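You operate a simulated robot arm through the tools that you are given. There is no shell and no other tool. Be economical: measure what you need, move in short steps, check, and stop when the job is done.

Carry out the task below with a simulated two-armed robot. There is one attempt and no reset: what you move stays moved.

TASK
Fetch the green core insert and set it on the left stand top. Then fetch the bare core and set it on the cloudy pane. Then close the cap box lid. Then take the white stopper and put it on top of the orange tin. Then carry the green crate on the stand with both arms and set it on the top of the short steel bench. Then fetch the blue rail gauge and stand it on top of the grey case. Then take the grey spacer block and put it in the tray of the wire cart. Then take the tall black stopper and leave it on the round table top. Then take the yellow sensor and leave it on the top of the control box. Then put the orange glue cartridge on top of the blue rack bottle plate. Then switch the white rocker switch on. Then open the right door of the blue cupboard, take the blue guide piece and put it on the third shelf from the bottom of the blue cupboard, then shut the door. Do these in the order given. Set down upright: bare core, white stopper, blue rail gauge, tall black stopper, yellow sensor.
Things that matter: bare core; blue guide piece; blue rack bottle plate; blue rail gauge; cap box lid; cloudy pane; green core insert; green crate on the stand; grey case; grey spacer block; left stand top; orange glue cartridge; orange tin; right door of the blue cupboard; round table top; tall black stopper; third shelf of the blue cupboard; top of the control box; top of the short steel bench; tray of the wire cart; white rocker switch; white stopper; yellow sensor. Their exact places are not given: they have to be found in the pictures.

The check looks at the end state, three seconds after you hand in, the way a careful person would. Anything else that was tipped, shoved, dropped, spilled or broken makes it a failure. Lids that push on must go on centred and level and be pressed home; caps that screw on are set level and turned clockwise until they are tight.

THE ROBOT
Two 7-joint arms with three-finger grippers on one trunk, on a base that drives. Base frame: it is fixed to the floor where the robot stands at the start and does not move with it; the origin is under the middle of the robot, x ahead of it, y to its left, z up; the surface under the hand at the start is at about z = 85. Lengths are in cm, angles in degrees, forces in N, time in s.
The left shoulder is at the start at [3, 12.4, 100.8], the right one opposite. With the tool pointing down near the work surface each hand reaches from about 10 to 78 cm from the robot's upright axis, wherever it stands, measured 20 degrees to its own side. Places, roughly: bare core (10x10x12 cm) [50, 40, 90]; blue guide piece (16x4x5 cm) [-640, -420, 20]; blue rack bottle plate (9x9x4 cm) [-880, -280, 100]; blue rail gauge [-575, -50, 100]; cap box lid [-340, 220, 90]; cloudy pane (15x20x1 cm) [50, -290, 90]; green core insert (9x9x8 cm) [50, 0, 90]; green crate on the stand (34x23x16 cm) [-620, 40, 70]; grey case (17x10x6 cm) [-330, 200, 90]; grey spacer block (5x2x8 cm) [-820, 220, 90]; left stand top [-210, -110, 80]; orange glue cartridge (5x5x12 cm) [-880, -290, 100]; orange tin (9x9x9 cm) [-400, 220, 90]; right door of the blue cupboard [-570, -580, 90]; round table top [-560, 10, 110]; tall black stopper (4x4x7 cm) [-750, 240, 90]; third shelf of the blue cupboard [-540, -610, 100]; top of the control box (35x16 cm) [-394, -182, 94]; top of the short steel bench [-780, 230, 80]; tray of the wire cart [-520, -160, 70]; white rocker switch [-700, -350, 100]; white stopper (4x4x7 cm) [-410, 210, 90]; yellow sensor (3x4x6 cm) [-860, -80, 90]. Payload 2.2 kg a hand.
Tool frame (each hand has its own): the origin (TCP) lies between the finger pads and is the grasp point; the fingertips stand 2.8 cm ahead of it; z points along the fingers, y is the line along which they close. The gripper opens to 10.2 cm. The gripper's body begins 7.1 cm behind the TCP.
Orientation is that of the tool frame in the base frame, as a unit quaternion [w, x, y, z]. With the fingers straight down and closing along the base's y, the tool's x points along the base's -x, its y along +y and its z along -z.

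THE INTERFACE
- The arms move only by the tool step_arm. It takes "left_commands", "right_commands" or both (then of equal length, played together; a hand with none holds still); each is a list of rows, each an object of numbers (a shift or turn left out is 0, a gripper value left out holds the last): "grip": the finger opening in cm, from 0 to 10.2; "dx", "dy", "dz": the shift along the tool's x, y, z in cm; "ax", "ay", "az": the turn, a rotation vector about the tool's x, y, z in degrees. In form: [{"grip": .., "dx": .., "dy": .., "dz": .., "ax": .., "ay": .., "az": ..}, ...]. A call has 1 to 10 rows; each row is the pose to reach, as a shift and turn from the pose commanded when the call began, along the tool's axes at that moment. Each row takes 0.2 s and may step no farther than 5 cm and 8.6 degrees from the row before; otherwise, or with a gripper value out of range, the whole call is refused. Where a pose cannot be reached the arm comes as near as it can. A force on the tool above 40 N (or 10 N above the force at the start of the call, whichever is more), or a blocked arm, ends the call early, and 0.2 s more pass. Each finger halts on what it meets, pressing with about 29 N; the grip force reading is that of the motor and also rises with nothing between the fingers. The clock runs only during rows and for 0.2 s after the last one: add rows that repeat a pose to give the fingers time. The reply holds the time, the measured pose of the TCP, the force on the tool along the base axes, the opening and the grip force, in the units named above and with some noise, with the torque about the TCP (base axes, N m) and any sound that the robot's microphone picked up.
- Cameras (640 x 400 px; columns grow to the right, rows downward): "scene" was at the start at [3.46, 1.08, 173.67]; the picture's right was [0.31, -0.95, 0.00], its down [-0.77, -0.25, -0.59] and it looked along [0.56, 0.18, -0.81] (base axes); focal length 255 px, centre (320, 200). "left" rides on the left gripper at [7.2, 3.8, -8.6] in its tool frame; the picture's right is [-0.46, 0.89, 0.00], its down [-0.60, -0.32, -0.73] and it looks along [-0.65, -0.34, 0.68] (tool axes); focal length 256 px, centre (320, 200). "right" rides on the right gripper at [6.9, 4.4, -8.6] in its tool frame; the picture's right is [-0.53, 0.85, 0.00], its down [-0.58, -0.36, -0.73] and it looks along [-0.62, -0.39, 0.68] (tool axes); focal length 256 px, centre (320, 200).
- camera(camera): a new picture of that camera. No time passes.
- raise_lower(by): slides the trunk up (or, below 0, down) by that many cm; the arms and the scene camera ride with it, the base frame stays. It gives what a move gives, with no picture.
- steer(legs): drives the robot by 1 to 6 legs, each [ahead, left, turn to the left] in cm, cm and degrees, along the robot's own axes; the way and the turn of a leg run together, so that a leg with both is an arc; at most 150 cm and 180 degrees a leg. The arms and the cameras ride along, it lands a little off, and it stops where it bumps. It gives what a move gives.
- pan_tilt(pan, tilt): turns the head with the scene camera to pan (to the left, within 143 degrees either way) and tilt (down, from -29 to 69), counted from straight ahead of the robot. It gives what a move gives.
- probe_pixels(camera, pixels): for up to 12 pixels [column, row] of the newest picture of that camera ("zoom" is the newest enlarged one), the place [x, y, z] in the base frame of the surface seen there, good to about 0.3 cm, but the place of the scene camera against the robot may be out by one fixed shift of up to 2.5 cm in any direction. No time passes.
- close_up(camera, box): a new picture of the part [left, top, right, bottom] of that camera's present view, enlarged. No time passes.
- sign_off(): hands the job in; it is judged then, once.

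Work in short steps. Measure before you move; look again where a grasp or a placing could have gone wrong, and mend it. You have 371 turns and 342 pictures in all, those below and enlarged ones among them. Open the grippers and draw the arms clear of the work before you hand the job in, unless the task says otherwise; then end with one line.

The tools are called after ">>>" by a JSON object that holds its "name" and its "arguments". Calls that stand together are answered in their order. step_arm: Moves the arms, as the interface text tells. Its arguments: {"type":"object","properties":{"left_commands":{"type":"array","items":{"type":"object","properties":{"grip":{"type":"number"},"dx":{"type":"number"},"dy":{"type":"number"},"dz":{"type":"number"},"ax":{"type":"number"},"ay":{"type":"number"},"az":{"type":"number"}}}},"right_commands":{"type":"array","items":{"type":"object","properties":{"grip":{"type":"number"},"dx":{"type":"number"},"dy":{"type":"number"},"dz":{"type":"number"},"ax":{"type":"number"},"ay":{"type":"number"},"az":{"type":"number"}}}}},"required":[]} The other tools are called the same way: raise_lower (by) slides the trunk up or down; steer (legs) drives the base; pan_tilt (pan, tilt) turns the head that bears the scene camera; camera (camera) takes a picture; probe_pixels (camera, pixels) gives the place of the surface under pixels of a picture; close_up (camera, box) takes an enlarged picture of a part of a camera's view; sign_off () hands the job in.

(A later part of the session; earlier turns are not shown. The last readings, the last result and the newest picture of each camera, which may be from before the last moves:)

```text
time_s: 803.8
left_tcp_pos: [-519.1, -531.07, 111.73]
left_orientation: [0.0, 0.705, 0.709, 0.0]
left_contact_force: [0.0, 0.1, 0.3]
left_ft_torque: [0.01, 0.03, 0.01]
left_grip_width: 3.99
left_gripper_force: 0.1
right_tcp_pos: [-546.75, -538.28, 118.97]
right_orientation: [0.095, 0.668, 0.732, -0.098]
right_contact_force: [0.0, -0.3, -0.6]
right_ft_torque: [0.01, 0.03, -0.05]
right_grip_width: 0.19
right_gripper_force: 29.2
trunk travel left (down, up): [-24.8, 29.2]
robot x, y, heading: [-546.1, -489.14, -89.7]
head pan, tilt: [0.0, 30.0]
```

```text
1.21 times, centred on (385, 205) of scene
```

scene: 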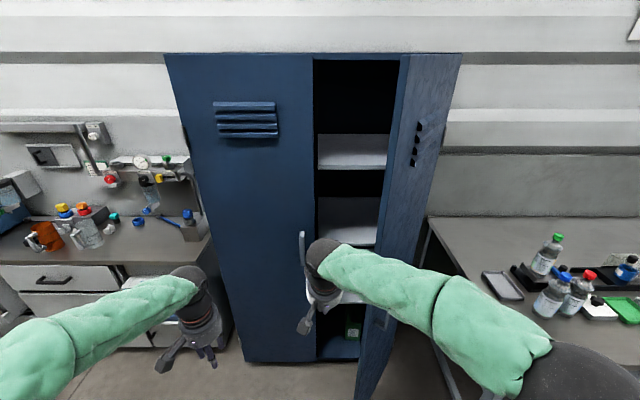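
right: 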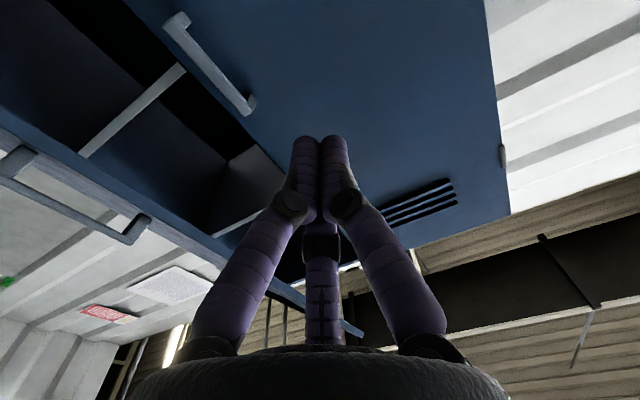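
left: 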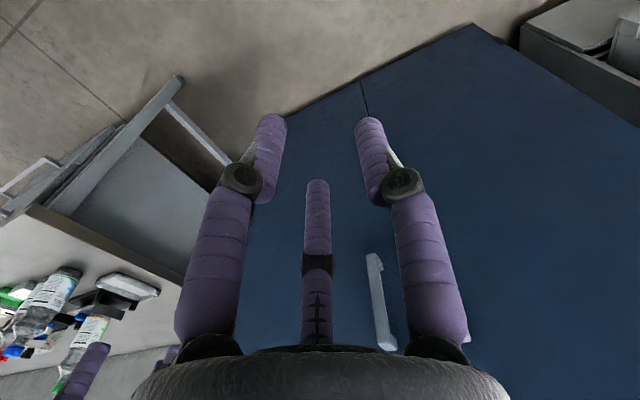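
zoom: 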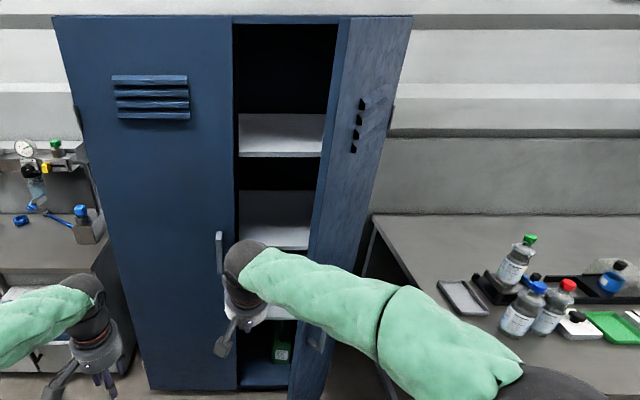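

Door is 54° open. I move the right hand away to the right/back, and use the left hand (vertical, closed) to push the inner face further.

>>> {"name": "step_arm", "arguments": {"right_commands": [{"dx": 3}, {"dx": 6, "dy": -2}, {"dx": 9, "dy": -5}, {"dx": 11, "dy": -9}, {"dx": 12, "dy": -13}, {"dx": 12, "dy": -17}, {"dx": 12, "dy": -21}, {"dx": 12, "dy": -24}], "left_commands": [{"grip": 0}, {"dx": -1}, {"dx": -3}, {"dx": -7}, {"dx": -11}, {"dx": -15}, {"dx": -19}, {"dx": -22}]}}

>>> {"name": "step_arm", "arguments": {"left_commands": [{"dy": -4}, {"dy": -8}, {"dy": -12}, {"dy": -16}, {"dy": -20}, {"dy": -24}, {"dy": -27}]}}

>>> {"name": "camera", "arguments": {"camera": "scene"}}

```text
time_s: 805.6
left_tcp_pos: [-518.91, -552.92, 111.55]
left_orientation: [-0.001, 0.705, 0.709, 0.001]
left_contact_force: [0.5, -0.4, 0.8]
left_ft_torque: [0.02, -0.01, -0.01]
left_grip_width: 0.23
left_gripper_force: 29.0
right_tcp_pos: [-571.61, -528.91, 116.07]
right_orientation: [0.097, 0.667, 0.732, -0.098]
right_contact_force: [-0.3, -0.5, 0.1]
right_ft_torque: [0.01, 0.0, 0.01]
right_grip_width: 0.24
right_gripper_force: 29.1
trunk travel left (down, up): [-24.8, 29.2]
robot x, y, heading: [-545.66, -489.18, -89.5]
head pan, tilt: [0.0, 30.0]
```

```text
time_s: 807.2
left_tcp_pos: [-545.82, -553.1, 111.74]
left_orientation: [-0.001, 0.705, 0.71, 0.001]
left_contact_force: [-0.3, 0.3, 0.7]
left_ft_torque: [0.05, -0.03, -0.02]
left_grip_width: 0.21
left_gripper_force: 28.8
right_tcp_pos: [-571.7, -528.99, 116.18]
right_orientation: [0.098, 0.667, 0.732, -0.099]
right_contact_force: [0.1, 0.3, 0.6]
right_ft_torque: [0.04, -0.01, -0.02]
right_grip_width: 0.21
right_gripper_force: 28.7
trunk travel left (down, up): [-24.8, 29.2]
robot x, y, heading: [-545.59, -489.43, -89.3]
head pan, tilt: [0.0, 30.0]
```

```text
108 pictures are left
```

scene: 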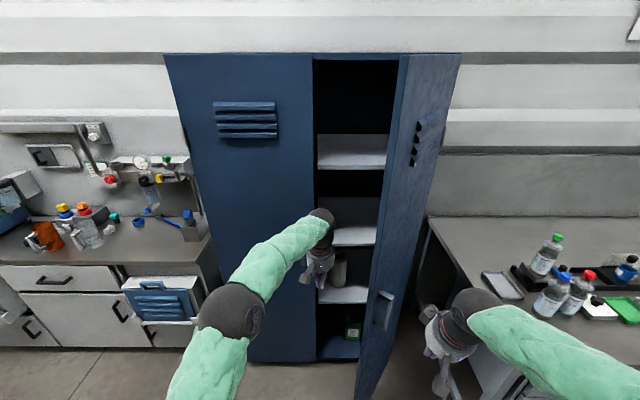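

I push the inner face toward −x with the left hand.

>>> {"name": "step_arm", "arguments": {"left_commands": [{"dy": -4}, {"dy": -8}, {"dy": -12}, {"dy": -14}, {"dy": -16}, {"dy": -18}, {"dy": -20}, {"dy": -22}, {"dy": -24}, {"dy": -26}]}}

>>> {"name": "camera", "arguments": {"camera": "scene"}}

```text
time_s: 809.4
left_tcp_pos: [-568.71, -548.75, 112.71]
left_orientation: [0.001, 0.705, 0.709, 0.001]
left_contact_force: [-0.3, 1.2, -0.2]
left_ft_torque: [-0.07, -0.05, 0.01]
left_grip_width: 0.23
left_gripper_force: 29.0
left hand out of reach, approached as far as the arm can: row 6, 7, 8, 9, 10
right_tcp_pos: [-571.73, -528.6, 116.27]
right_orientation: [0.098, 0.667, 0.732, -0.099]
right_contact_force: [0.3, 0.7, -0.3]
right_ft_torque: [-0.05, -0.02, 0.01]
right_grip_width: 0.21
right_gripper_force: 28.6
trunk travel left (down, up): [-24.8, 29.2]
robot x, y, heading: [-546.05, -489.23, -89.6]
head pan, tilt: [0.0, 30.0]
```

```text
107 pictures are left
```

scene: 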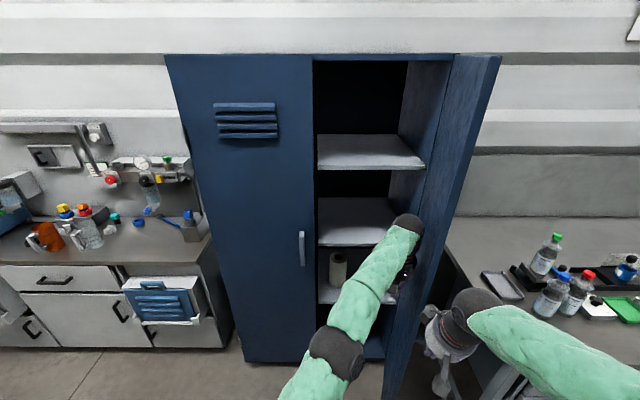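

The door is ~75° open. I probe the shelf heights and the door.

>>> {"name": "probe_pixels", "arguments": {"camera": "scene", "pixels": [[360, 150], [350, 215], [350, 240], [340, 290], [335, 300], [370, 345], [455, 80], [400, 390], [340, 265], [380, 215], [410, 150]]}}

>>> {"name": "close_up", "arguments": {"camera": "scene", "box": [300, 40, 480, 370]}}

```text
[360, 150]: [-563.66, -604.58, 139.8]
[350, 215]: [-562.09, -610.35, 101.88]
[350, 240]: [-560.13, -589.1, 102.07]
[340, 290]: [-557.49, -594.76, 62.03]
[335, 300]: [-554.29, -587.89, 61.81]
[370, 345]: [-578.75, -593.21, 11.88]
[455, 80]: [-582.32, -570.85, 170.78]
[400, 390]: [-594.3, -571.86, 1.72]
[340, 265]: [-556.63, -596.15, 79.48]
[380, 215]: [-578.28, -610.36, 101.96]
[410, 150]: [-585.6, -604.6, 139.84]
```

```text
1.21 times, centred on (390, 205) of scene
```

zoom: 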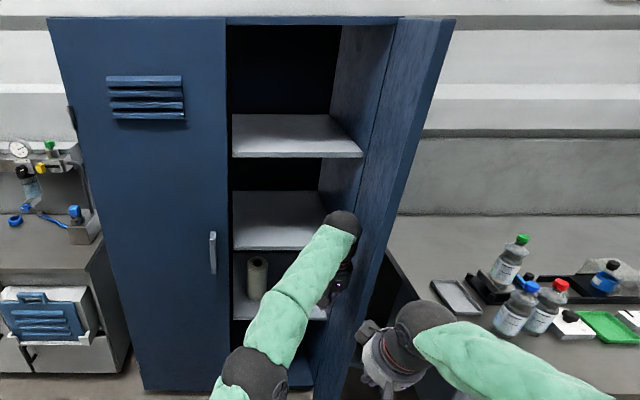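

The third shelf (z≈99.7) is open and empty. I retract both hands, then go for the guide piece: strafe to x≈−625 and turn to face +y.

>>> {"name": "step_arm", "arguments": {"left_commands": [{"dy": 4}, {"dy": 8}, {"dy": 12, "dx": 3}, {"dy": 16, "dx": 6}, {"dy": 20, "dx": 9}, {"dy": 23, "dx": 12}, {"dy": 26, "dx": 16}, {"dy": 28, "dx": 20}, {"dy": 30, "dx": 22}], "right_commands": [{"dx": 0}, {"dx": 0}, {"dx": 2}, {"dx": 4}, {"dx": 4}, {"dx": 4, "dy": 3}, {"dx": 4, "dy": 6}, {"dx": 4, "dy": 8}, {"dx": 4, "dy": 8}]}}

>>> {"name": "steer", "arguments": {"legs": [[0, -78, 0], [0, 0, -180]]}}

>>> {"name": "pan_tilt", "arguments": {"pan": 0, "tilt": 55}}

>>> {"name": "camera", "arguments": {"camera": "scene"}}

```text
time_s: 811.4
left_tcp_pos: [-538.65, -526.73, 112.73]
left_orientation: [-0.001, 0.704, 0.71, -0.001]
left_contact_force: [-0.1, -0.2, 0.0]
left_ft_torque: [-0.01, 0.03, -0.03]
left_grip_width: 0.21
left_gripper_force: 29.1
right_tcp_pos: [-563.88, -524.23, 114.82]
right_orientation: [0.097, 0.668, 0.731, -0.099]
right_contact_force: [0.2, -0.4, 0.4]
right_ft_torque: [-0.04, 0.02, -0.03]
right_grip_width: 0.22
right_gripper_force: 29.2
trunk travel left (down, up): [-24.8, 29.2]
robot x, y, heading: [-545.82, -489.48, -89.7]
head pan, tilt: [0.0, 30.0]
```

```text
time_s: 823.0
left_tcp_pos: [-630.71, -452.38, 112.66]
left_orientation: [0.0, -0.705, 0.71, 0.001]
left_contact_force: [-0.1, 0.7, 0.5]
left_ft_torque: [0.01, -0.03, 0.02]
left_grip_width: 0.23
left_gripper_force: 29.1
right_tcp_pos: [-605.32, -455.28, 114.9]
right_orientation: [-0.099, 0.727, -0.673, -0.097]
right_contact_force: [0.2, -0.8, -0.3]
right_ft_torque: [0.01, 0.0, -0.03]
right_grip_width: 0.2
right_gripper_force: 28.6
trunk travel left (down, up): [-24.8, 29.2]
robot x, y, heading: [-623.75, -490.25, 89.6]
head pan, tilt: [0.0, 30.0]
```

```text
time_s: 823.8
left_tcp_pos: [-630.69, -452.39, 112.74]
left_orientation: [0.0, -0.704, 0.71, 0.0]
left_contact_force: [0.9, 0.4, 1.0]
left_ft_torque: [-0.02, -0.04, 0.01]
left_grip_width: 0.21
left_gripper_force: 28.9
right_tcp_pos: [-605.47, -455.29, 114.74]
right_orientation: [-0.099, 0.727, -0.673, -0.096]
right_contact_force: [-0.4, 0.5, -0.8]
right_ft_torque: [0.01, -0.02, 0.03]
right_grip_width: 0.2
right_gripper_force: 28.7
trunk travel left (down, up): [-24.8, 29.2]
robot x, y, heading: [-624.05, -489.5, 89.5]
head pan, tilt: [0.0, 55.0]
```

```text
105 pictures are left
```

scene: 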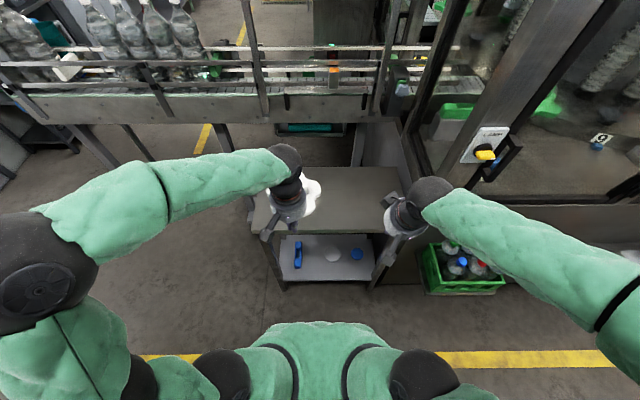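

The lower shelf with the blue guide at (298,255) is visible. I zoom and probe.

>>> {"name": "close_up", "arguments": {"camera": "scene", "box": [240, 160, 420, 300]}}

>>> {"name": "probe_pixels", "arguments": {"camera": "scene", "pixels": [[299, 243], [297, 255], [296, 267], [330, 257], [357, 254], [330, 278], [280, 282], [375, 280], [262, 230], [340, 215], [390, 230], [372, 245]]}}

```text
2.86 times, centred on (330, 230) of scene
```

zoom: 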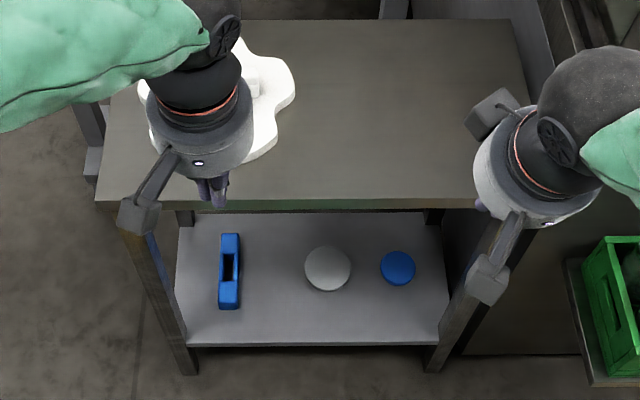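

```text
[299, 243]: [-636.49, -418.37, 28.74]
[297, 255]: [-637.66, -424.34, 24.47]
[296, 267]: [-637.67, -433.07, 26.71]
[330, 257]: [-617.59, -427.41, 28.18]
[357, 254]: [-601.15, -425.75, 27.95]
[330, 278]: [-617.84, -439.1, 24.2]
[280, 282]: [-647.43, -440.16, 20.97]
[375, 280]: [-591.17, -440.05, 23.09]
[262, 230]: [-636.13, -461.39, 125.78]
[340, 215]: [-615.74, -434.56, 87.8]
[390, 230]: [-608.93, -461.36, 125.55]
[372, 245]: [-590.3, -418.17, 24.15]
```

Guide: x≈−637, y −417…−434, top z≈26.4, under the table top (z≈85, front edge y≈−437). I back off 8 cm, lower the trunk fully, and tilt the left hand 25° forward.

>>> {"name": "steer", "arguments": {"legs": [[-8, 0, 0.4]]}}

>>> {"name": "raise_lower", "arguments": {"by": -24}}

>>> {"name": "step_arm", "arguments": {"left_commands": [{"ay": -8.3, "grip": 9}, {"ay": -16.6}, {"ay": -25}, {"ay": -25}]}}

>>> {"name": "camera", "arguments": {"camera": "left"}}

```text
time_s: 824.9
left_tcp_pos: [-631.06, -460.55, 112.83]
left_orientation: [-0.001, 0.707, -0.707, 0.0]
left_contact_force: [-0.2, -0.9, 0.4]
left_ft_torque: [0.03, -0.02, 0.0]
left_grip_width: 0.21
left_gripper_force: 28.5
right_tcp_pos: [-605.71, -463.21, 114.78]
right_orientation: [-0.099, 0.729, -0.67, -0.098]
right_contact_force: [-0.6, 0.0, 0.2]
right_ft_torque: [-0.01, -0.02, 0.0]
right_grip_width: 0.2
right_gripper_force: 28.6
trunk travel left (down, up): [-24.8, 29.2]
robot x, y, heading: [-623.53, -498.26, 90.0]
head pan, tilt: [0.0, 55.0]
```

```text
time_s: 827.4
left_tcp_pos: [-630.98, -460.36, 88.72]
left_orientation: [-0.001, -0.706, 0.708, 0.0]
left_contact_force: [-0.5, -0.3, -0.9]
left_ft_torque: [0.03, 0.01, -0.01]
left_grip_width: 0.19
left_gripper_force: 28.9
right_tcp_pos: [-605.72, -463.1, 90.89]
right_orientation: [-0.098, 0.73, -0.67, -0.097]
right_contact_force: [0.0, 0.0, -0.4]
right_ft_torque: [-0.01, 0.02, -0.02]
right_grip_width: 0.21
right_gripper_force: 29.1
trunk travel left (down, up): [-0.8, 53.2]
robot x, y, heading: [-623.39, -497.87, 89.9]
head pan, tilt: [0.0, 55.0]
```

```text
time_s: 828.4
left_tcp_pos: [-630.97, -460.32, 88.84]
left_orientation: [-0.154, 0.69, -0.69, -0.153]
left_contact_force: [-0.3, -0.2, -0.3]
left_ft_torque: [0.0, -0.03, 0.0]
left_grip_width: 8.99
left_gripper_force: 0.0
right_tcp_pos: [-605.7, -463.1, 90.74]
right_orientation: [-0.1, 0.73, -0.669, -0.098]
right_contact_force: [-0.9, 0.1, 0.1]
right_ft_torque: [-0.01, -0.02, 0.01]
right_grip_width: 0.23
right_gripper_force: 28.5
trunk travel left (down, up): [-0.8, 53.2]
robot x, y, heading: [-623.73, -498.09, 89.9]
head pan, tilt: [0.0, 55.0]
```

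```text
103 pictures are left
```

left: 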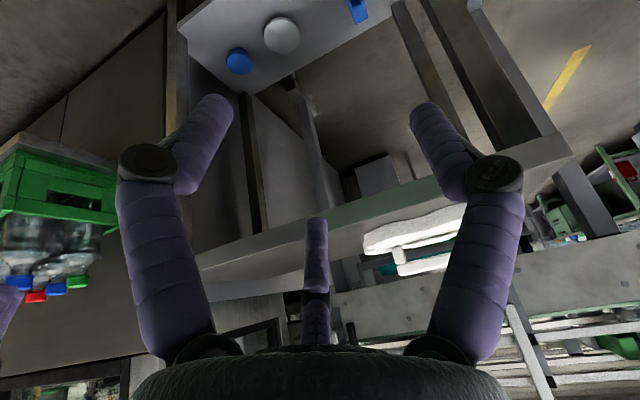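

I lower the left hand 33 cm in front of the table and shift to x≈−637.

>>> {"name": "step_arm", "arguments": {"left_commands": [{"dz": 4, "dx": 1.87, "dy": 1}, {"dz": 8, "dx": 3.73, "dy": 2}, {"dz": 12, "dx": 5.6, "dy": 3}, {"dz": 16, "dx": 7.5, "dy": 4}, {"dz": 20, "dx": 9.3, "dy": 5}, {"dz": 24, "dx": 11.2, "dy": 6}, {"dz": 28, "dx": 13.1, "dy": 6.2}, {"dz": 30, "dx": 14, "dy": 6.2}]}}

>>> {"name": "camera", "arguments": {"camera": "left"}}

```text
time_s: 830.2
left_tcp_pos: [-637.3, -460.3, 55.59]
left_orientation: [-0.153, 0.691, -0.689, -0.153]
left_contact_force: [0.1, -0.2, -0.2]
left_ft_torque: [0.02, 0.02, 0.03]
left_grip_width: 8.98
left_gripper_force: 0.1
right_tcp_pos: [-605.62, -463.16, 90.8]
right_orientation: [-0.099, 0.73, -0.67, -0.097]
right_contact_force: [-0.4, 0.7, -0.5]
right_ft_torque: [-0.03, -0.01, -0.02]
right_grip_width: 0.2
right_gripper_force: 29.0
trunk travel left (down, up): [-0.8, 53.2]
robot x, y, heading: [-623.55, -498.0, 89.8]
head pan, tilt: [0.0, 55.0]
```

```text
102 pictures are left
```

left: 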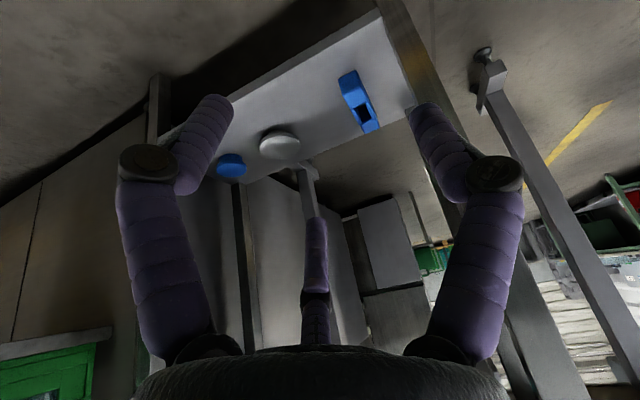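

Good view of the guide. I zoom and probe it.

>>> {"name": "close_up", "arguments": {"camera": "left", "box": [310, 50, 410, 150]}}

>>> {"name": "probe_pixels", "arguments": {"camera": "left", "pixels": [[342, 78], [356, 74], [370, 130], [380, 123], [352, 95], [366, 112], [350, 85], [373, 122], [330, 60], [400, 60], [405, 100], [340, 110]]}}

```text
4.00 times, centred on (360, 100) of left
```

zoom: 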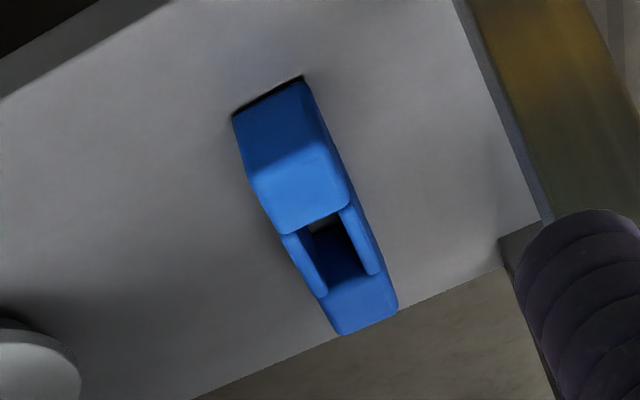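

```text
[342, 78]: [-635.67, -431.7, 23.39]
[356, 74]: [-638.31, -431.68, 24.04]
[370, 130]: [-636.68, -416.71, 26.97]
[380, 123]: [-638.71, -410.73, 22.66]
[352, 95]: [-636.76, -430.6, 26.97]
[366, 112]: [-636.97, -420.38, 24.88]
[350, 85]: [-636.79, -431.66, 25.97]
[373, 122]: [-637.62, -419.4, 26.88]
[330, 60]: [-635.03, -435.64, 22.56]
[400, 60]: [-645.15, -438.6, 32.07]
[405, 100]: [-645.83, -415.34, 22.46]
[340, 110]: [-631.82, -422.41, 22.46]
```

I probe the guide's side edges precisely.

>>> {"name": "probe_pixels", "arguments": {"camera": "zoom", "pixels": [[240, 118], [298, 85], [280, 228], [345, 200], [290, 240], [342, 325], [395, 305], [378, 268], [255, 185], [325, 290], [310, 180]]}}

```text
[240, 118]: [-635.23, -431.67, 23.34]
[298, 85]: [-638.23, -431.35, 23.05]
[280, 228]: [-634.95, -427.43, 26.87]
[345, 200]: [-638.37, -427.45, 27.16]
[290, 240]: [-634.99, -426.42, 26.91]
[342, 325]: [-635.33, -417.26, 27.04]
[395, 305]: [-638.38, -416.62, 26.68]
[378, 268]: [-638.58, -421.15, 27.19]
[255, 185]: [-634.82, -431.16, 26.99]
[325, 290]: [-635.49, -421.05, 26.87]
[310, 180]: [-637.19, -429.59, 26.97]
```

Guide: x −638.5…−634.85, y −431.7…−416.2, top 26.95. I bring the hand over its near block (12° tilt), 9 cm above.

>>> {"name": "step_arm", "arguments": {"left_commands": [{"dx": -2.3, "dz": 3.5, "dy": -0.2, "ay": 2}, {"dx": -4.6, "dz": 7, "dy": -0.4, "ay": 4}, {"dx": -6.9, "dz": 10.4, "dy": -0.6, "ay": 6}, {"dx": -9.2, "dz": 13.9, "dy": -0.8, "ay": 8}, {"dx": -11.4, "dz": 17.4, "dy": -1, "ay": 10}, {"dx": -13.7, "dz": 20.8, "dy": -1.2, "ay": 12}, {"dx": -16, "dz": 24.3, "dy": -1.3, "ay": 13}, {"dx": -18.3, "dz": 27.8, "dy": -1.3, "ay": 13, "grip": 7.4}, {"dx": -20.5, "dz": 31.2, "dy": -1.3, "ay": 13}, {"dx": -20.5, "dz": 31.2, "dy": -1.3, "ay": 13}]}}

>>> {"name": "camera", "arguments": {"camera": "left"}}

```text
time_s: 832.4
left_tcp_pos: [-635.91, -428.62, 36.06]
left_orientation: [0.075, -0.703, 0.703, 0.074]
left_contact_force: [0.2, -1.2, -0.3]
left_ft_torque: [-0.04, 0.01, 0.01]
left_grip_width: 7.41
left_gripper_force: 0.0
right_tcp_pos: [-605.62, -463.01, 90.79]
right_orientation: [-0.099, 0.73, -0.67, -0.097]
right_contact_force: [0.2, -0.3, 0.7]
right_ft_torque: [0.0, 0.02, -0.02]
right_grip_width: 0.2
right_gripper_force: 28.6
trunk travel left (down, up): [-0.8, 53.2]
robot x, y, heading: [-624.0, -498.19, 89.9]
head pan, tilt: [0.0, 55.0]
```

```text
100 pictures are left
```

left: 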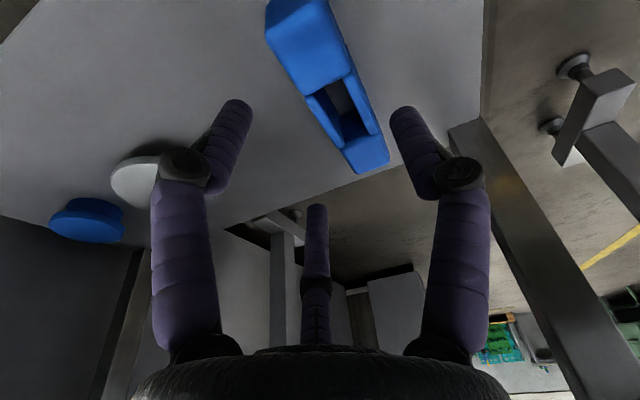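

Aligned over the near block. I descend 9.4 cm and close.

>>> {"name": "step_arm", "arguments": {"left_commands": [{"dz": 3, "dx": 0.3}, {"dz": 6, "dx": 0.6}, {"dz": 8, "dx": 0.75}, {"dz": 9.4, "dx": 0.9}, {"dz": 9.4, "dx": 0.9, "grip": 6}, {"dz": 9.4, "dx": 0.9, "grip": 4}, {"dz": 9.4, "dx": 0.9, "grip": 1}, {"dz": 9.4, "dx": 0.9, "grip": 0}, {"dz": 9.4, "dx": 0.9, "grip": 0}]}}

>>> {"name": "camera", "arguments": {"camera": "left"}}

```text
time_s: 834.4
left_tcp_pos: [-634.93, -430.66, 29.3]
left_orientation: [-0.074, 0.703, -0.703, -0.074]
left_contact_force: [-0.4, -0.1, -2.3]
left_ft_torque: [-0.11, -0.04, 0.02]
left_grip_width: 5.06
left_gripper_force: 28.8
left hand out of reach, approached as far as the arm can: row 2, 3, 4, 5, 6, 7, 8, 9
right_tcp_pos: [-605.55, -463.09, 90.8]
right_orientation: [-0.099, 0.73, -0.669, -0.098]
right_contact_force: [0.2, 0.5, 0.2]
right_ft_torque: [-0.04, -0.03, 0.03]
right_grip_width: 0.18
right_gripper_force: 29.0
trunk travel left (down, up): [-0.8, 53.2]
robot x, y, heading: [-624.19, -497.85, 89.7]
head pan, tilt: [0.0, 55.0]
```

```text
99 pictures are left
```

left: 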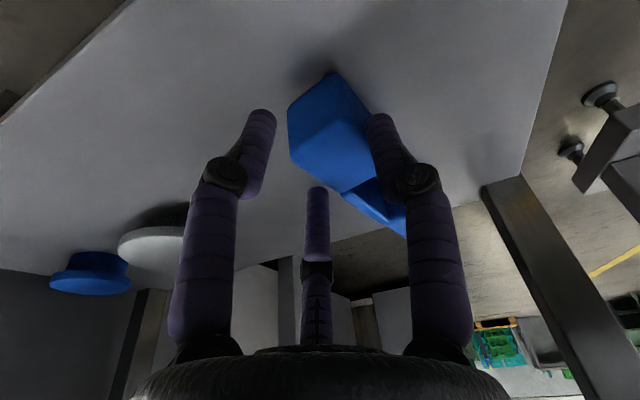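

Just short of reach: the grip is at the very end. I reopen, rise, drive 8 cm closer and regrasp.

>>> {"name": "step_arm", "arguments": {"left_commands": [{"grip": 7.4}, {"grip": 7.4}, {"grip": 7.4, "dz": -3, "dx": -0.6}, {"dz": -7, "dx": -1.4}, {"dz": -7, "dx": -1.4}]}}

>>> {"name": "steer", "arguments": {"legs": [[8, 0, 0.2]]}}

>>> {"name": "camera", "arguments": {"camera": "left"}}

```text
time_s: 835.6
left_tcp_pos: [-634.84, -430.9, 36.35]
left_orientation: [0.074, -0.703, 0.704, 0.073]
left_contact_force: [-0.4, -0.2, 0.3]
left_ft_torque: [-0.01, -0.01, -0.01]
left_grip_width: 7.38
left_gripper_force: 0.0
right_tcp_pos: [-605.63, -463.11, 90.78]
right_orientation: [-0.1, 0.729, -0.67, -0.096]
right_contact_force: [0.6, 0.8, 0.6]
right_ft_torque: [0.01, -0.02, -0.03]
right_grip_width: 0.2
right_gripper_force: 29.2
trunk travel left (down, up): [-0.8, 53.2]
robot x, y, heading: [-623.97, -497.94, 90.0]
head pan, tilt: [0.0, 55.0]
```

```text
time_s: 836.7
left_tcp_pos: [-635.1, -422.86, 36.26]
left_orientation: [-0.073, 0.705, -0.702, -0.073]
left_contact_force: [0.4, -0.4, -0.4]
left_ft_torque: [0.02, 0.02, 0.01]
left_grip_width: 7.38
left_gripper_force: 0.0
right_tcp_pos: [-605.74, -454.98, 90.86]
right_orientation: [-0.099, 0.73, -0.669, -0.096]
right_contact_force: [-0.5, 0.6, -0.3]
right_ft_torque: [0.03, -0.01, -0.01]
right_grip_width: 0.24
right_gripper_force: 28.8
trunk travel left (down, up): [-0.8, 53.2]
robot x, y, heading: [-623.76, -489.65, 90.3]
head pan, tilt: [0.0, 55.0]
```

```text
98 pictures are left
```

left: 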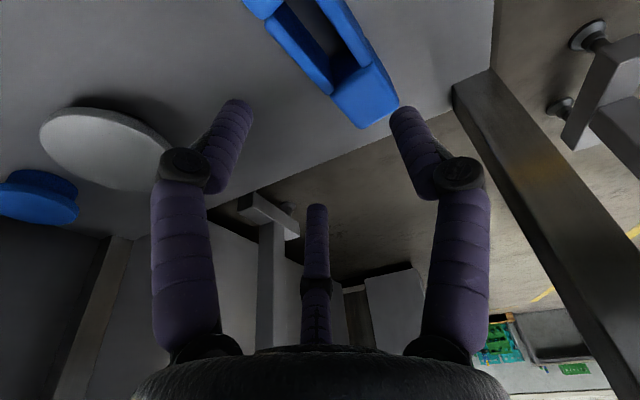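

>>> {"name": "step_arm", "arguments": {"left_commands": [{"dx": 3}, {"dx": 5}, {"dx": 5}]}}

>>> {"name": "close_up", "arguments": {"camera": "left", "box": [230, 0, 430, 180]}}

```text
time_s: 837.5
left_tcp_pos: [-635.07, -427.84, 35.32]
left_orientation: [-0.074, 0.704, -0.702, -0.074]
left_contact_force: [0.4, 0.1, 0.5]
left_ft_torque: [0.02, 0.04, 0.02]
left_grip_width: 7.41
left_gripper_force: 0.1
right_tcp_pos: [-605.69, -455.18, 90.8]
right_orientation: [-0.099, 0.73, -0.669, -0.097]
right_contact_force: [-0.1, 0.2, 0.1]
right_ft_torque: [0.02, 0.02, -0.01]
right_grip_width: 0.2
right_gripper_force: 29.1
trunk travel left (down, up): [-0.8, 53.2]
robot x, y, heading: [-623.91, -490.13, 90.0]
head pan, tilt: [0.0, 55.0]
```

```text
2.22 times, centred on (330, 90) of left
```

zoom: 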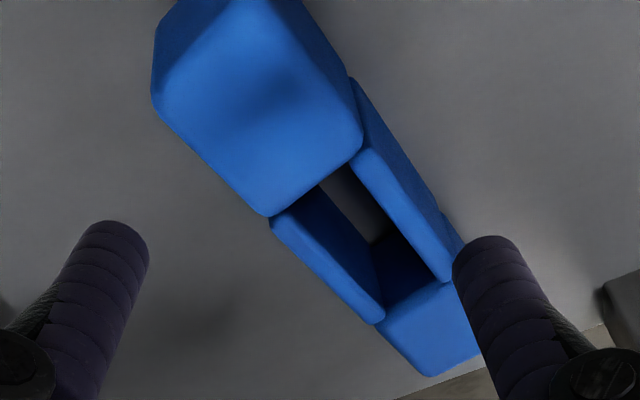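

>>> {"name": "probe_pixels", "arguments": {"camera": "zoom", "pixels": [[158, 90], [265, 210], [355, 140], [300, 20], [285, 225], [378, 315], [440, 275], [430, 370], [475, 350], [240, 120]]}}

```text
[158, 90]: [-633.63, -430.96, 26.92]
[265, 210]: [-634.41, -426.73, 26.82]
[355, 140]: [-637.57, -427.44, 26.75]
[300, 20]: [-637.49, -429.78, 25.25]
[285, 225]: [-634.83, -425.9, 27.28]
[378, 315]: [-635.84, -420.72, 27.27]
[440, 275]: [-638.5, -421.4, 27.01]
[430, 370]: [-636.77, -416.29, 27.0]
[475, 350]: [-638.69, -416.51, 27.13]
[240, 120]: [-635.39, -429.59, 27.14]
```

The guide now lies ~11° turned, centre x≈−636.1 at y −426.7. I yaw the hand, descend and grip.

>>> {"name": "step_arm", "arguments": {"left_commands": [{"az": -5, "dy": 0.5, "dx": 0.1, "dz": 1}, {"az": -11, "dy": 0.5, "dx": 0.2, "dz": 3}, {"az": -11, "dy": 0.5, "dx": 0.4, "dz": 6}, {"az": -11, "dy": 0.5, "dx": 0.6, "dz": 8.7}, {"az": -11, "dy": 0.5, "dx": 0.6, "dz": 8.7}]}}

>>> {"name": "camera", "arguments": {"camera": "left"}}

```text
time_s: 838.7
left_tcp_pos: [-635.52, -426.54, 26.74]
left_orientation: [-0.081, 0.769, -0.631, -0.066]
left_contact_force: [0.5, -0.7, 0.3]
left_ft_torque: [0.05, -0.01, -0.01]
left_grip_width: 7.4
left_gripper_force: 0.0
right_tcp_pos: [-605.8, -455.1, 90.72]
right_orientation: [-0.099, 0.73, -0.669, -0.097]
right_contact_force: [0.4, -0.4, 0.4]
right_ft_torque: [0.01, -0.02, -0.03]
right_grip_width: 0.24
right_gripper_force: 29.2
trunk travel left (down, up): [-0.8, 53.2]
robot x, y, heading: [-623.75, -490.02, 90.4]
head pan, tilt: [0.0, 55.0]
```

```text
96 pictures are left
```

left: 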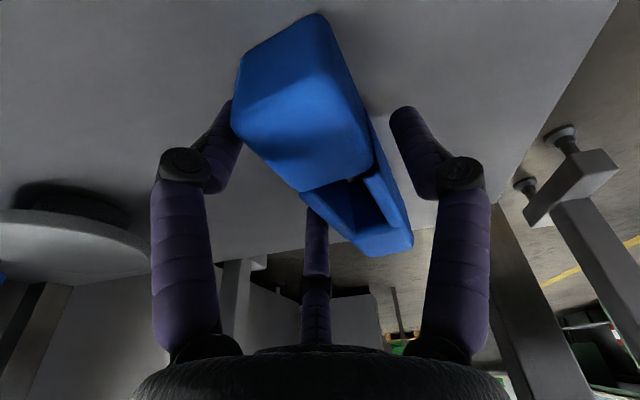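

Reached the pose, guide between the fingers. I close and lift slightly.

>>> {"name": "step_arm", "arguments": {"left_commands": [{"grip": 6}, {"grip": 4}, {"grip": 1}, {"grip": 0}, {"grip": 0}, {"grip": 0}]}}

>>> {"name": "step_arm", "arguments": {"left_commands": [{"dz": -2}, {"dz": -5}, {"dz": -9}, {"dz": -9}]}}

>>> {"name": "camera", "arguments": {"camera": "left"}}

```text
time_s: 840.1
left_tcp_pos: [-635.67, -426.37, 26.81]
left_orientation: [-0.08, 0.768, -0.632, -0.067]
left_contact_force: [0.0, 0.5, 4.4]
left_ft_torque: [0.01, 0.21, -0.02]
left_grip_width: 5.67
left_gripper_force: 28.5
right_tcp_pos: [-605.68, -455.03, 90.84]
right_orientation: [-0.099, 0.731, -0.668, -0.097]
right_contact_force: [0.3, -0.6, 0.4]
right_ft_torque: [0.01, 0.0, 0.02]
right_grip_width: 0.23
right_gripper_force: 28.9
trunk travel left (down, up): [-0.8, 53.2]
robot x, y, heading: [-623.92, -490.02, 90.2]
head pan, tilt: [0.0, 55.0]
```

```text
time_s: 841.1
left_tcp_pos: [-635.53, -428.52, 35.59]
left_orientation: [-0.079, 0.769, -0.631, -0.066]
left_contact_force: [0.3, 1.0, -1.4]
left_ft_torque: [-0.05, -0.02, 0.03]
left_grip_width: 5.68
left_gripper_force: 29.6
right_tcp_pos: [-605.75, -455.05, 90.74]
right_orientation: [-0.098, 0.731, -0.669, -0.097]
right_contact_force: [0.3, -0.5, -0.2]
right_ft_torque: [0.0, 0.04, 0.0]
right_grip_width: 0.22
right_gripper_force: 28.9
trunk travel left (down, up): [-0.8, 53.2]
robot x, y, heading: [-623.88, -490.34, 90.3]
head pan, tilt: [0.0, 55.0]
```

```text
95 pictures are left
```

left: 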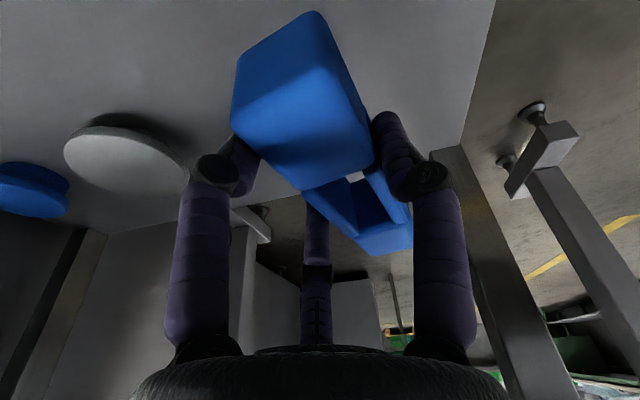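

Held. I withdraw the guide from under the table, then raise it.

>>> {"name": "step_arm", "arguments": {"left_commands": [{"dx": 3.9, "dy": 0.8, "dz": -2}, {"dx": 7.8, "dy": 1.6, "dz": -4}, {"dx": 11.6, "dy": 2.4, "dz": -6}, {"dx": 15.5, "dy": 3.2, "dz": -8}, {"dx": 19.4, "dy": 4.2, "dz": -11}, {"dx": 20.4, "dy": 4.4, "dz": -13}, {"dx": 20.4, "dy": 4.4, "dz": -13}]}}

>>> {"name": "camera", "arguments": {"camera": "scene"}}

```text
refused: row 5 steps farther than a row can; nothing moved
```

```text
94 pictures are left
```

scene: 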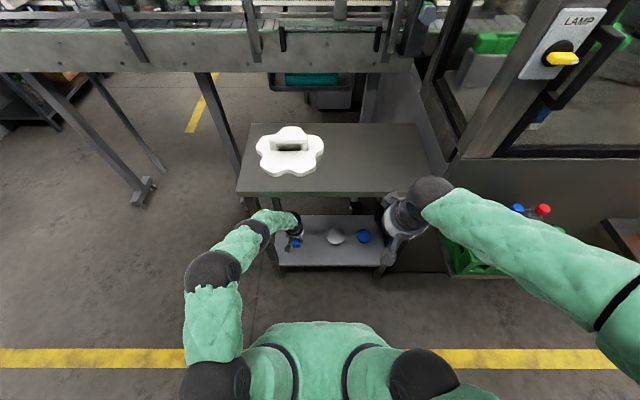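

>>> {"name": "step_arm", "arguments": {"left_commands": [{"dx": 3.9, "dy": 0.8, "dz": -2}, {"dx": 7.8, "dy": 1.6, "dz": -4}, {"dx": 11.6, "dy": 2.4, "dz": -6}, {"dx": 15.5, "dy": 3.2, "dz": -8}, {"dx": 19.2, "dy": 4.0, "dz": -10}, {"dx": 20.4, "dy": 4.3, "dz": -13}, {"dx": 20.4, "dy": 4.3, "dz": -13}]}}

>>> {"name": "camera", "arguments": {"camera": "left"}}

```text
time_s: 842.7
left_tcp_pos: [-635.97, -451.63, 44.04]
left_orientation: [-0.08, 0.768, -0.632, -0.066]
left_contact_force: [-0.5, 0.1, -2.5]
left_ft_torque: [-0.05, -0.02, 0.02]
left_grip_width: 5.68
left_gripper_force: 29.0
right_tcp_pos: [-605.74, -455.13, 90.88]
right_orientation: [-0.099, 0.73, -0.669, -0.097]
right_contact_force: [-0.5, 0.5, -0.3]
right_ft_torque: [0.01, 0.0, -0.01]
right_grip_width: 0.22
right_gripper_force: 28.6
trunk travel left (down, up): [-0.8, 53.2]
robot x, y, heading: [-623.83, -489.67, 90.0]
head pan, tilt: [0.0, 55.0]
```

```text
93 pictures are left
```

left: 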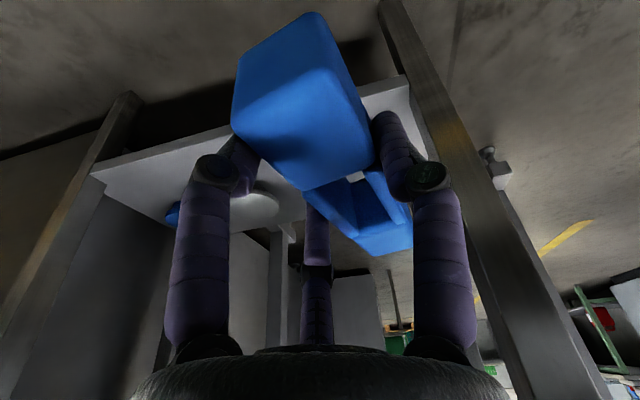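

I back off, raise the trunk fully, and turn round to face −y.

>>> {"name": "steer", "arguments": {"legs": [[-9, 0, 0]]}}

>>> {"name": "raise_lower", "arguments": {"by": 53}}

>>> {"name": "steer", "arguments": {"legs": [[0, 0, 180], [-14, 0, 0]]}}

>>> {"name": "pan_tilt", "arguments": {"pan": 15, "tilt": 45}}

>>> {"name": "camera", "arguments": {"camera": "scene"}}

```text
time_s: 843.8
left_tcp_pos: [-635.87, -460.49, 44.04]
left_orientation: [-0.08, 0.768, -0.631, -0.067]
left_contact_force: [-0.1, -0.7, -1.7]
left_ft_torque: [-0.06, -0.02, 0.01]
left_grip_width: 5.68
left_gripper_force: 28.4
right_tcp_pos: [-605.74, -463.95, 90.93]
right_orientation: [-0.099, 0.73, -0.669, -0.097]
right_contact_force: [0.4, 0.6, 0.3]
right_ft_torque: [-0.02, 0.01, -0.01]
right_grip_width: 0.2
right_gripper_force: 29.1
trunk travel left (down, up): [-0.8, 53.2]
robot x, y, heading: [-624.05, -498.99, 90.2]
head pan, tilt: [0.0, 55.0]
```

```text
refused: 53 is not a number from -40 to 40
```

```text
time_s: 849.1
left_tcp_pos: [-644.13, -531.89, 43.53]
left_orientation: [0.016, 0.898, 0.43, -0.093]
left_contact_force: [-1.2, -0.3, -2.1]
left_ft_torque: [0.04, -0.02, -0.04]
left_grip_width: 5.67
left_gripper_force: 29.2
right_tcp_pos: [-661.84, -508.67, 90.94]
right_orientation: [0.049, 0.909, 0.393, -0.129]
right_contact_force: [0.2, 0.6, -0.1]
right_ft_torque: [0.01, -0.01, -0.03]
right_grip_width: 0.23
right_gripper_force: 28.9
trunk travel left (down, up): [-0.8, 53.2]
robot x, y, heading: [-623.96, -498.92, -138.2]
head pan, tilt: [0.0, 55.0]
stopped in leg 1: the force on the tool passed its limit at 54 N (the readings are from after the stop); the commanded pose is now the measured one
```

```text
time_s: 849.9
left_tcp_pos: [-644.2, -531.89, 43.5]
left_orientation: [0.015, 0.898, 0.431, -0.092]
left_contact_force: [-0.3, 0.0, -2.5]
left_ft_torque: [0.06, -0.02, -0.08]
left_grip_width: 5.7
left_gripper_force: 28.7
right_tcp_pos: [-661.95, -508.66, 90.82]
right_orientation: [0.047, 0.909, 0.392, -0.13]
right_contact_force: [0.1, 0.5, 0.3]
right_ft_torque: [0.02, 0.04, 0.0]
right_grip_width: 0.2
right_gripper_force: 28.2
trunk travel left (down, up): [-0.8, 53.2]
robot x, y, heading: [-623.57, -498.85, -138.1]
head pan, tilt: [15.0, 45.0]
```

```text
92 pictures are left
```

scene: 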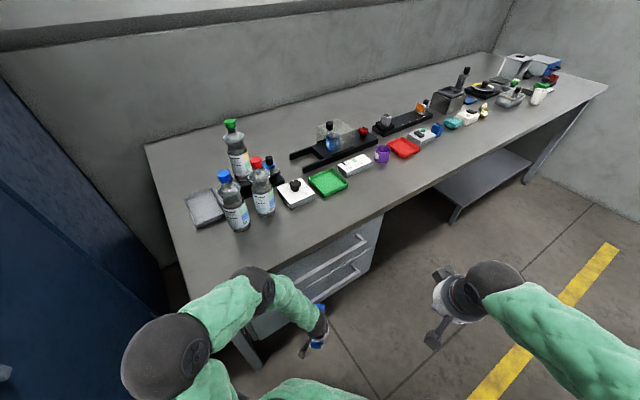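

The raise was refused and the low hand bumped the drawer front; the guide is still held. I turn back 45°, then raise the trunk.

>>> {"name": "steer", "arguments": {"legs": [[0, 0, -45]]}}

>>> {"name": "raise_lower", "arguments": {"by": 40}}

>>> {"name": "raise_lower", "arguments": {"by": 13}}

>>> {"name": "camera", "arguments": {"camera": "scene"}}

>>> {"name": "camera", "arguments": {"camera": "left"}}

```text
time_s: 852.4
left_tcp_pos: [-661.5, -507.67, 43.6]
left_orientation: [-0.021, 0.994, 0.054, -0.09]
left_contact_force: [-1.0, 0.3, -2.0]
left_ft_torque: [0.04, -0.06, -0.01]
left_grip_width: 5.65
left_gripper_force: 28.7
right_tcp_pos: [-657.73, -478.73, 90.8]
right_orientation: [-0.005, 0.99, 0.012, -0.139]
right_contact_force: [0.5, 0.0, 0.3]
right_ft_torque: [0.01, -0.02, 0.02]
right_grip_width: 0.19
right_gripper_force: 29.5
trunk travel left (down, up): [-0.8, 53.2]
robot x, y, heading: [-623.86, -499.0, 176.6]
head pan, tilt: [15.0, 45.0]
```

```text
time_s: 856.2
left_tcp_pos: [-661.59, -507.67, 83.5]
left_orientation: [-0.021, 0.994, 0.053, -0.092]
left_contact_force: [0.1, 0.1, -0.9]
left_ft_torque: [-0.01, -0.06, -0.01]
left_grip_width: 5.66
left_gripper_force: 29.0
right_tcp_pos: [-657.66, -478.59, 130.76]
right_orientation: [-0.006, 0.99, 0.012, -0.138]
right_contact_force: [0.9, 0.4, 0.0]
right_ft_torque: [0.01, 0.01, -0.02]
right_grip_width: 0.21
right_gripper_force: 29.1
trunk travel left (down, up): [-40.8, 13.2]
robot x, y, heading: [-623.99, -499.06, 176.5]
head pan, tilt: [15.0, 45.0]
```

```text
time_s: 857.8
left_tcp_pos: [-661.59, -507.7, 96.53]
left_orientation: [-0.021, 0.994, 0.053, -0.09]
left_contact_force: [-0.2, 0.1, -2.3]
left_ft_torque: [0.02, -0.07, 0.02]
left_grip_width: 5.66
left_gripper_force: 28.9
right_tcp_pos: [-657.63, -478.73, 143.78]
right_orientation: [-0.006, 0.99, 0.012, -0.139]
right_contact_force: [0.4, -0.7, -0.4]
right_ft_torque: [0.03, 0.0, -0.03]
right_grip_width: 0.23
right_gripper_force: 29.0
trunk travel left (down, up): [-53.8, 0.2]
robot x, y, heading: [-623.85, -498.91, 176.6]
head pan, tilt: [15.0, 45.0]
```

```text
91 pictures are left
```

scene: 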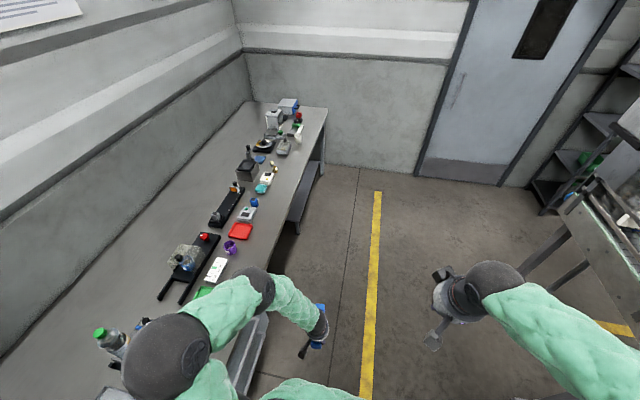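

```text
90 pictures are left
```

left: 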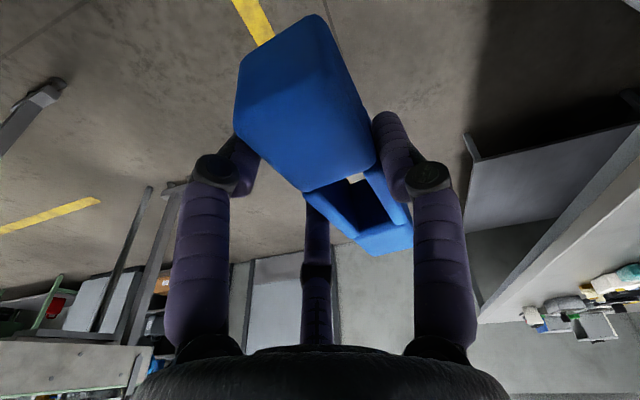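

Guide still firmly held, nothing disturbed. I complete the turn to face −y and back to y≈−485.

>>> {"name": "steer", "arguments": {"legs": [[0, 0, 93.3], [-13, 0, 0]]}}

>>> {"name": "camera", "arguments": {"camera": "scene"}}

```text
time_s: 863.0
left_tcp_pos: [-612.95, -523.14, 96.51]
left_orientation: [0.052, 0.644, 0.76, -0.077]
left_contact_force: [0.3, -0.6, -2.3]
left_ft_torque: [0.08, 0.04, 0.05]
left_grip_width: 5.69
left_gripper_force: 29.0
right_tcp_pos: [-641.97, -520.9, 143.78]
right_orientation: [0.096, 0.671, 0.729, -0.099]
right_contact_force: [0.0, -0.5, -1.1]
right_ft_torque: [0.0, -0.03, 0.01]
right_grip_width: 0.21
right_gripper_force: 28.9
trunk travel left (down, up): [-53.8, 0.2]
robot x, y, heading: [-624.18, -485.66, -90.1]
head pan, tilt: [15.0, 45.0]
```

```text
89 pictures are left
```

scene: 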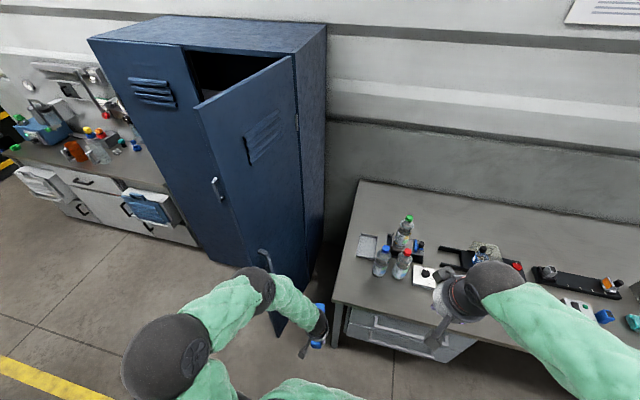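

>>> {"name": "probe_pixels", "arguments": {"camera": "scene", "pixels": [[197, 112], [215, 190], [262, 255], [276, 330], [295, 62], [255, 245]]}}

>>> {"name": "steer", "arguments": {"legs": [[0, 88, 0.1]]}}

>>> {"name": "pan_tilt", "arguments": {"pan": -5, "tilt": 40}}

>>> {"name": "camera", "arguments": {"camera": "scene"}}

```text
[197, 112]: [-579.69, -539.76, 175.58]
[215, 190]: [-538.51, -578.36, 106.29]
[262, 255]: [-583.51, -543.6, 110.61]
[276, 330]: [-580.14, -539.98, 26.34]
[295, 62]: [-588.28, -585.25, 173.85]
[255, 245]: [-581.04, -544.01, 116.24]
```

```text
time_s: 867.7
left_tcp_pos: [-525.13, -522.99, 96.45]
left_orientation: [0.053, 0.641, 0.762, -0.078]
left_contact_force: [0.2, 0.1, -2.5]
left_ft_torque: [0.02, 0.03, -0.01]
left_grip_width: 5.7
left_gripper_force: 28.9
right_tcp_pos: [-554.3, -520.9, 143.8]
right_orientation: [0.097, 0.668, 0.731, -0.099]
right_contact_force: [0.1, 0.3, 0.0]
right_ft_torque: [0.01, -0.02, -0.02]
right_grip_width: 0.22
right_gripper_force: 28.6
trunk travel left (down, up): [-53.8, 0.2]
robot x, y, heading: [-536.45, -485.99, -89.8]
head pan, tilt: [15.0, 45.0]
```

```text
time_s: 868.5
left_tcp_pos: [-525.14, -522.89, 96.53]
left_orientation: [0.053, 0.641, 0.762, -0.078]
left_contact_force: [0.3, -0.6, -2.2]
left_ft_torque: [0.06, 0.03, 0.0]
left_grip_width: 5.71
left_gripper_force: 28.9
right_tcp_pos: [-554.29, -520.79, 143.74]
right_orientation: [0.097, 0.668, 0.732, -0.098]
right_contact_force: [-0.8, -0.1, 0.2]
right_ft_torque: [-0.01, -0.01, -0.01]
right_grip_width: 0.24
right_gripper_force: 28.8
trunk travel left (down, up): [-53.8, 0.2]
robot x, y, heading: [-536.38, -486.15, -89.9]
head pan, tilt: [-5.0, 40.0]
```

```text
88 pictures are left
```

scene: 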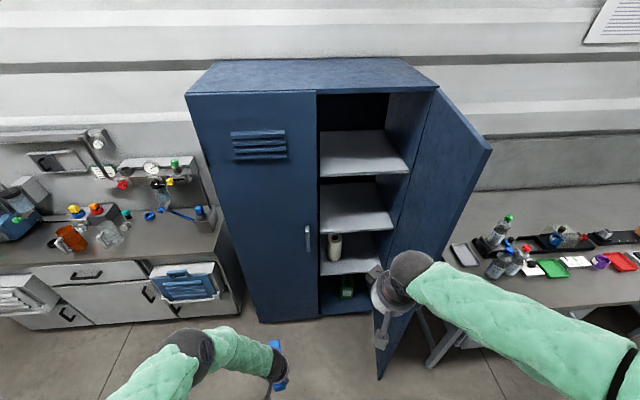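

Door ~80° open. I move the right hand up and aside, and bring the guide over in front of the opening (x≈−557), squared up and raised.

>>> {"name": "step_arm", "arguments": {"right_commands": [{"dz": -3}, {"dz": -6, "dy": -2}, {"dz": -8, "dy": -5}, {"dz": -8, "dy": -8}, {"dz": -8, "dy": -10}, {"dz": -8, "dy": -10}, {"dz": -8, "dy": -10}, {"dz": -8, "dy": -10}, {"dz": -8, "dy": -10}], "left_commands": [{"dz": -1}, {"dz": -2, "dx": -3}, {"dz": -3, "dx": -6, "dy": -2}, {"dz": -4, "dx": -8, "dy": -6, "az": 3}, {"dz": -5, "dx": -9, "dy": -10.5, "az": 6}, {"dz": -6, "dx": -10, "dy": -15, "az": 9}, {"dz": -7, "dx": -11, "dy": -19.5, "az": 11}, {"dz": -7.4, "dx": -11, "dy": -24, "az": 11}, {"dz": -7.4, "dx": -11, "dy": -28.5, "az": 11}]}}

>>> {"name": "camera", "arguments": {"camera": "scene"}}

```text
time_s: 870.5
left_tcp_pos: [-551.19, -536.93, 107.03]
left_orientation: [0.06, 0.711, 0.697, -0.072]
left_contact_force: [-0.1, -0.1, -2.3]
left_ft_torque: [0.05, 0.01, -0.01]
left_grip_width: 5.68
left_gripper_force: 29.1
right_tcp_pos: [-564.68, -519.46, 151.65]
right_orientation: [0.097, 0.668, 0.732, -0.098]
right_contact_force: [-0.1, -0.4, -0.6]
right_ft_torque: [-0.01, -0.03, 0.02]
right_grip_width: 0.26
right_gripper_force: 28.7
trunk travel left (down, up): [-53.8, 0.2]
robot x, y, heading: [-536.18, -485.81, -89.7]
head pan, tilt: [-5.0, 40.0]
```

```text
87 pictures are left
```

scene: 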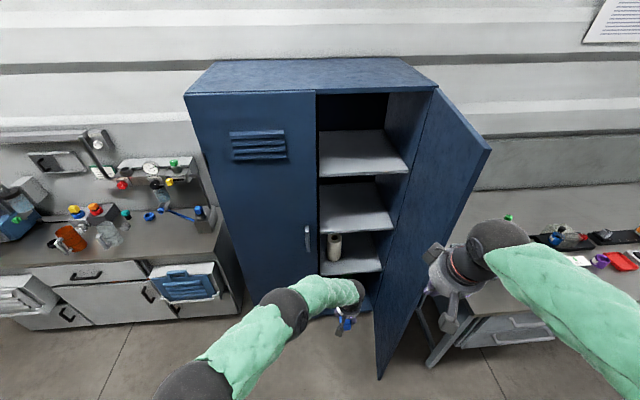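

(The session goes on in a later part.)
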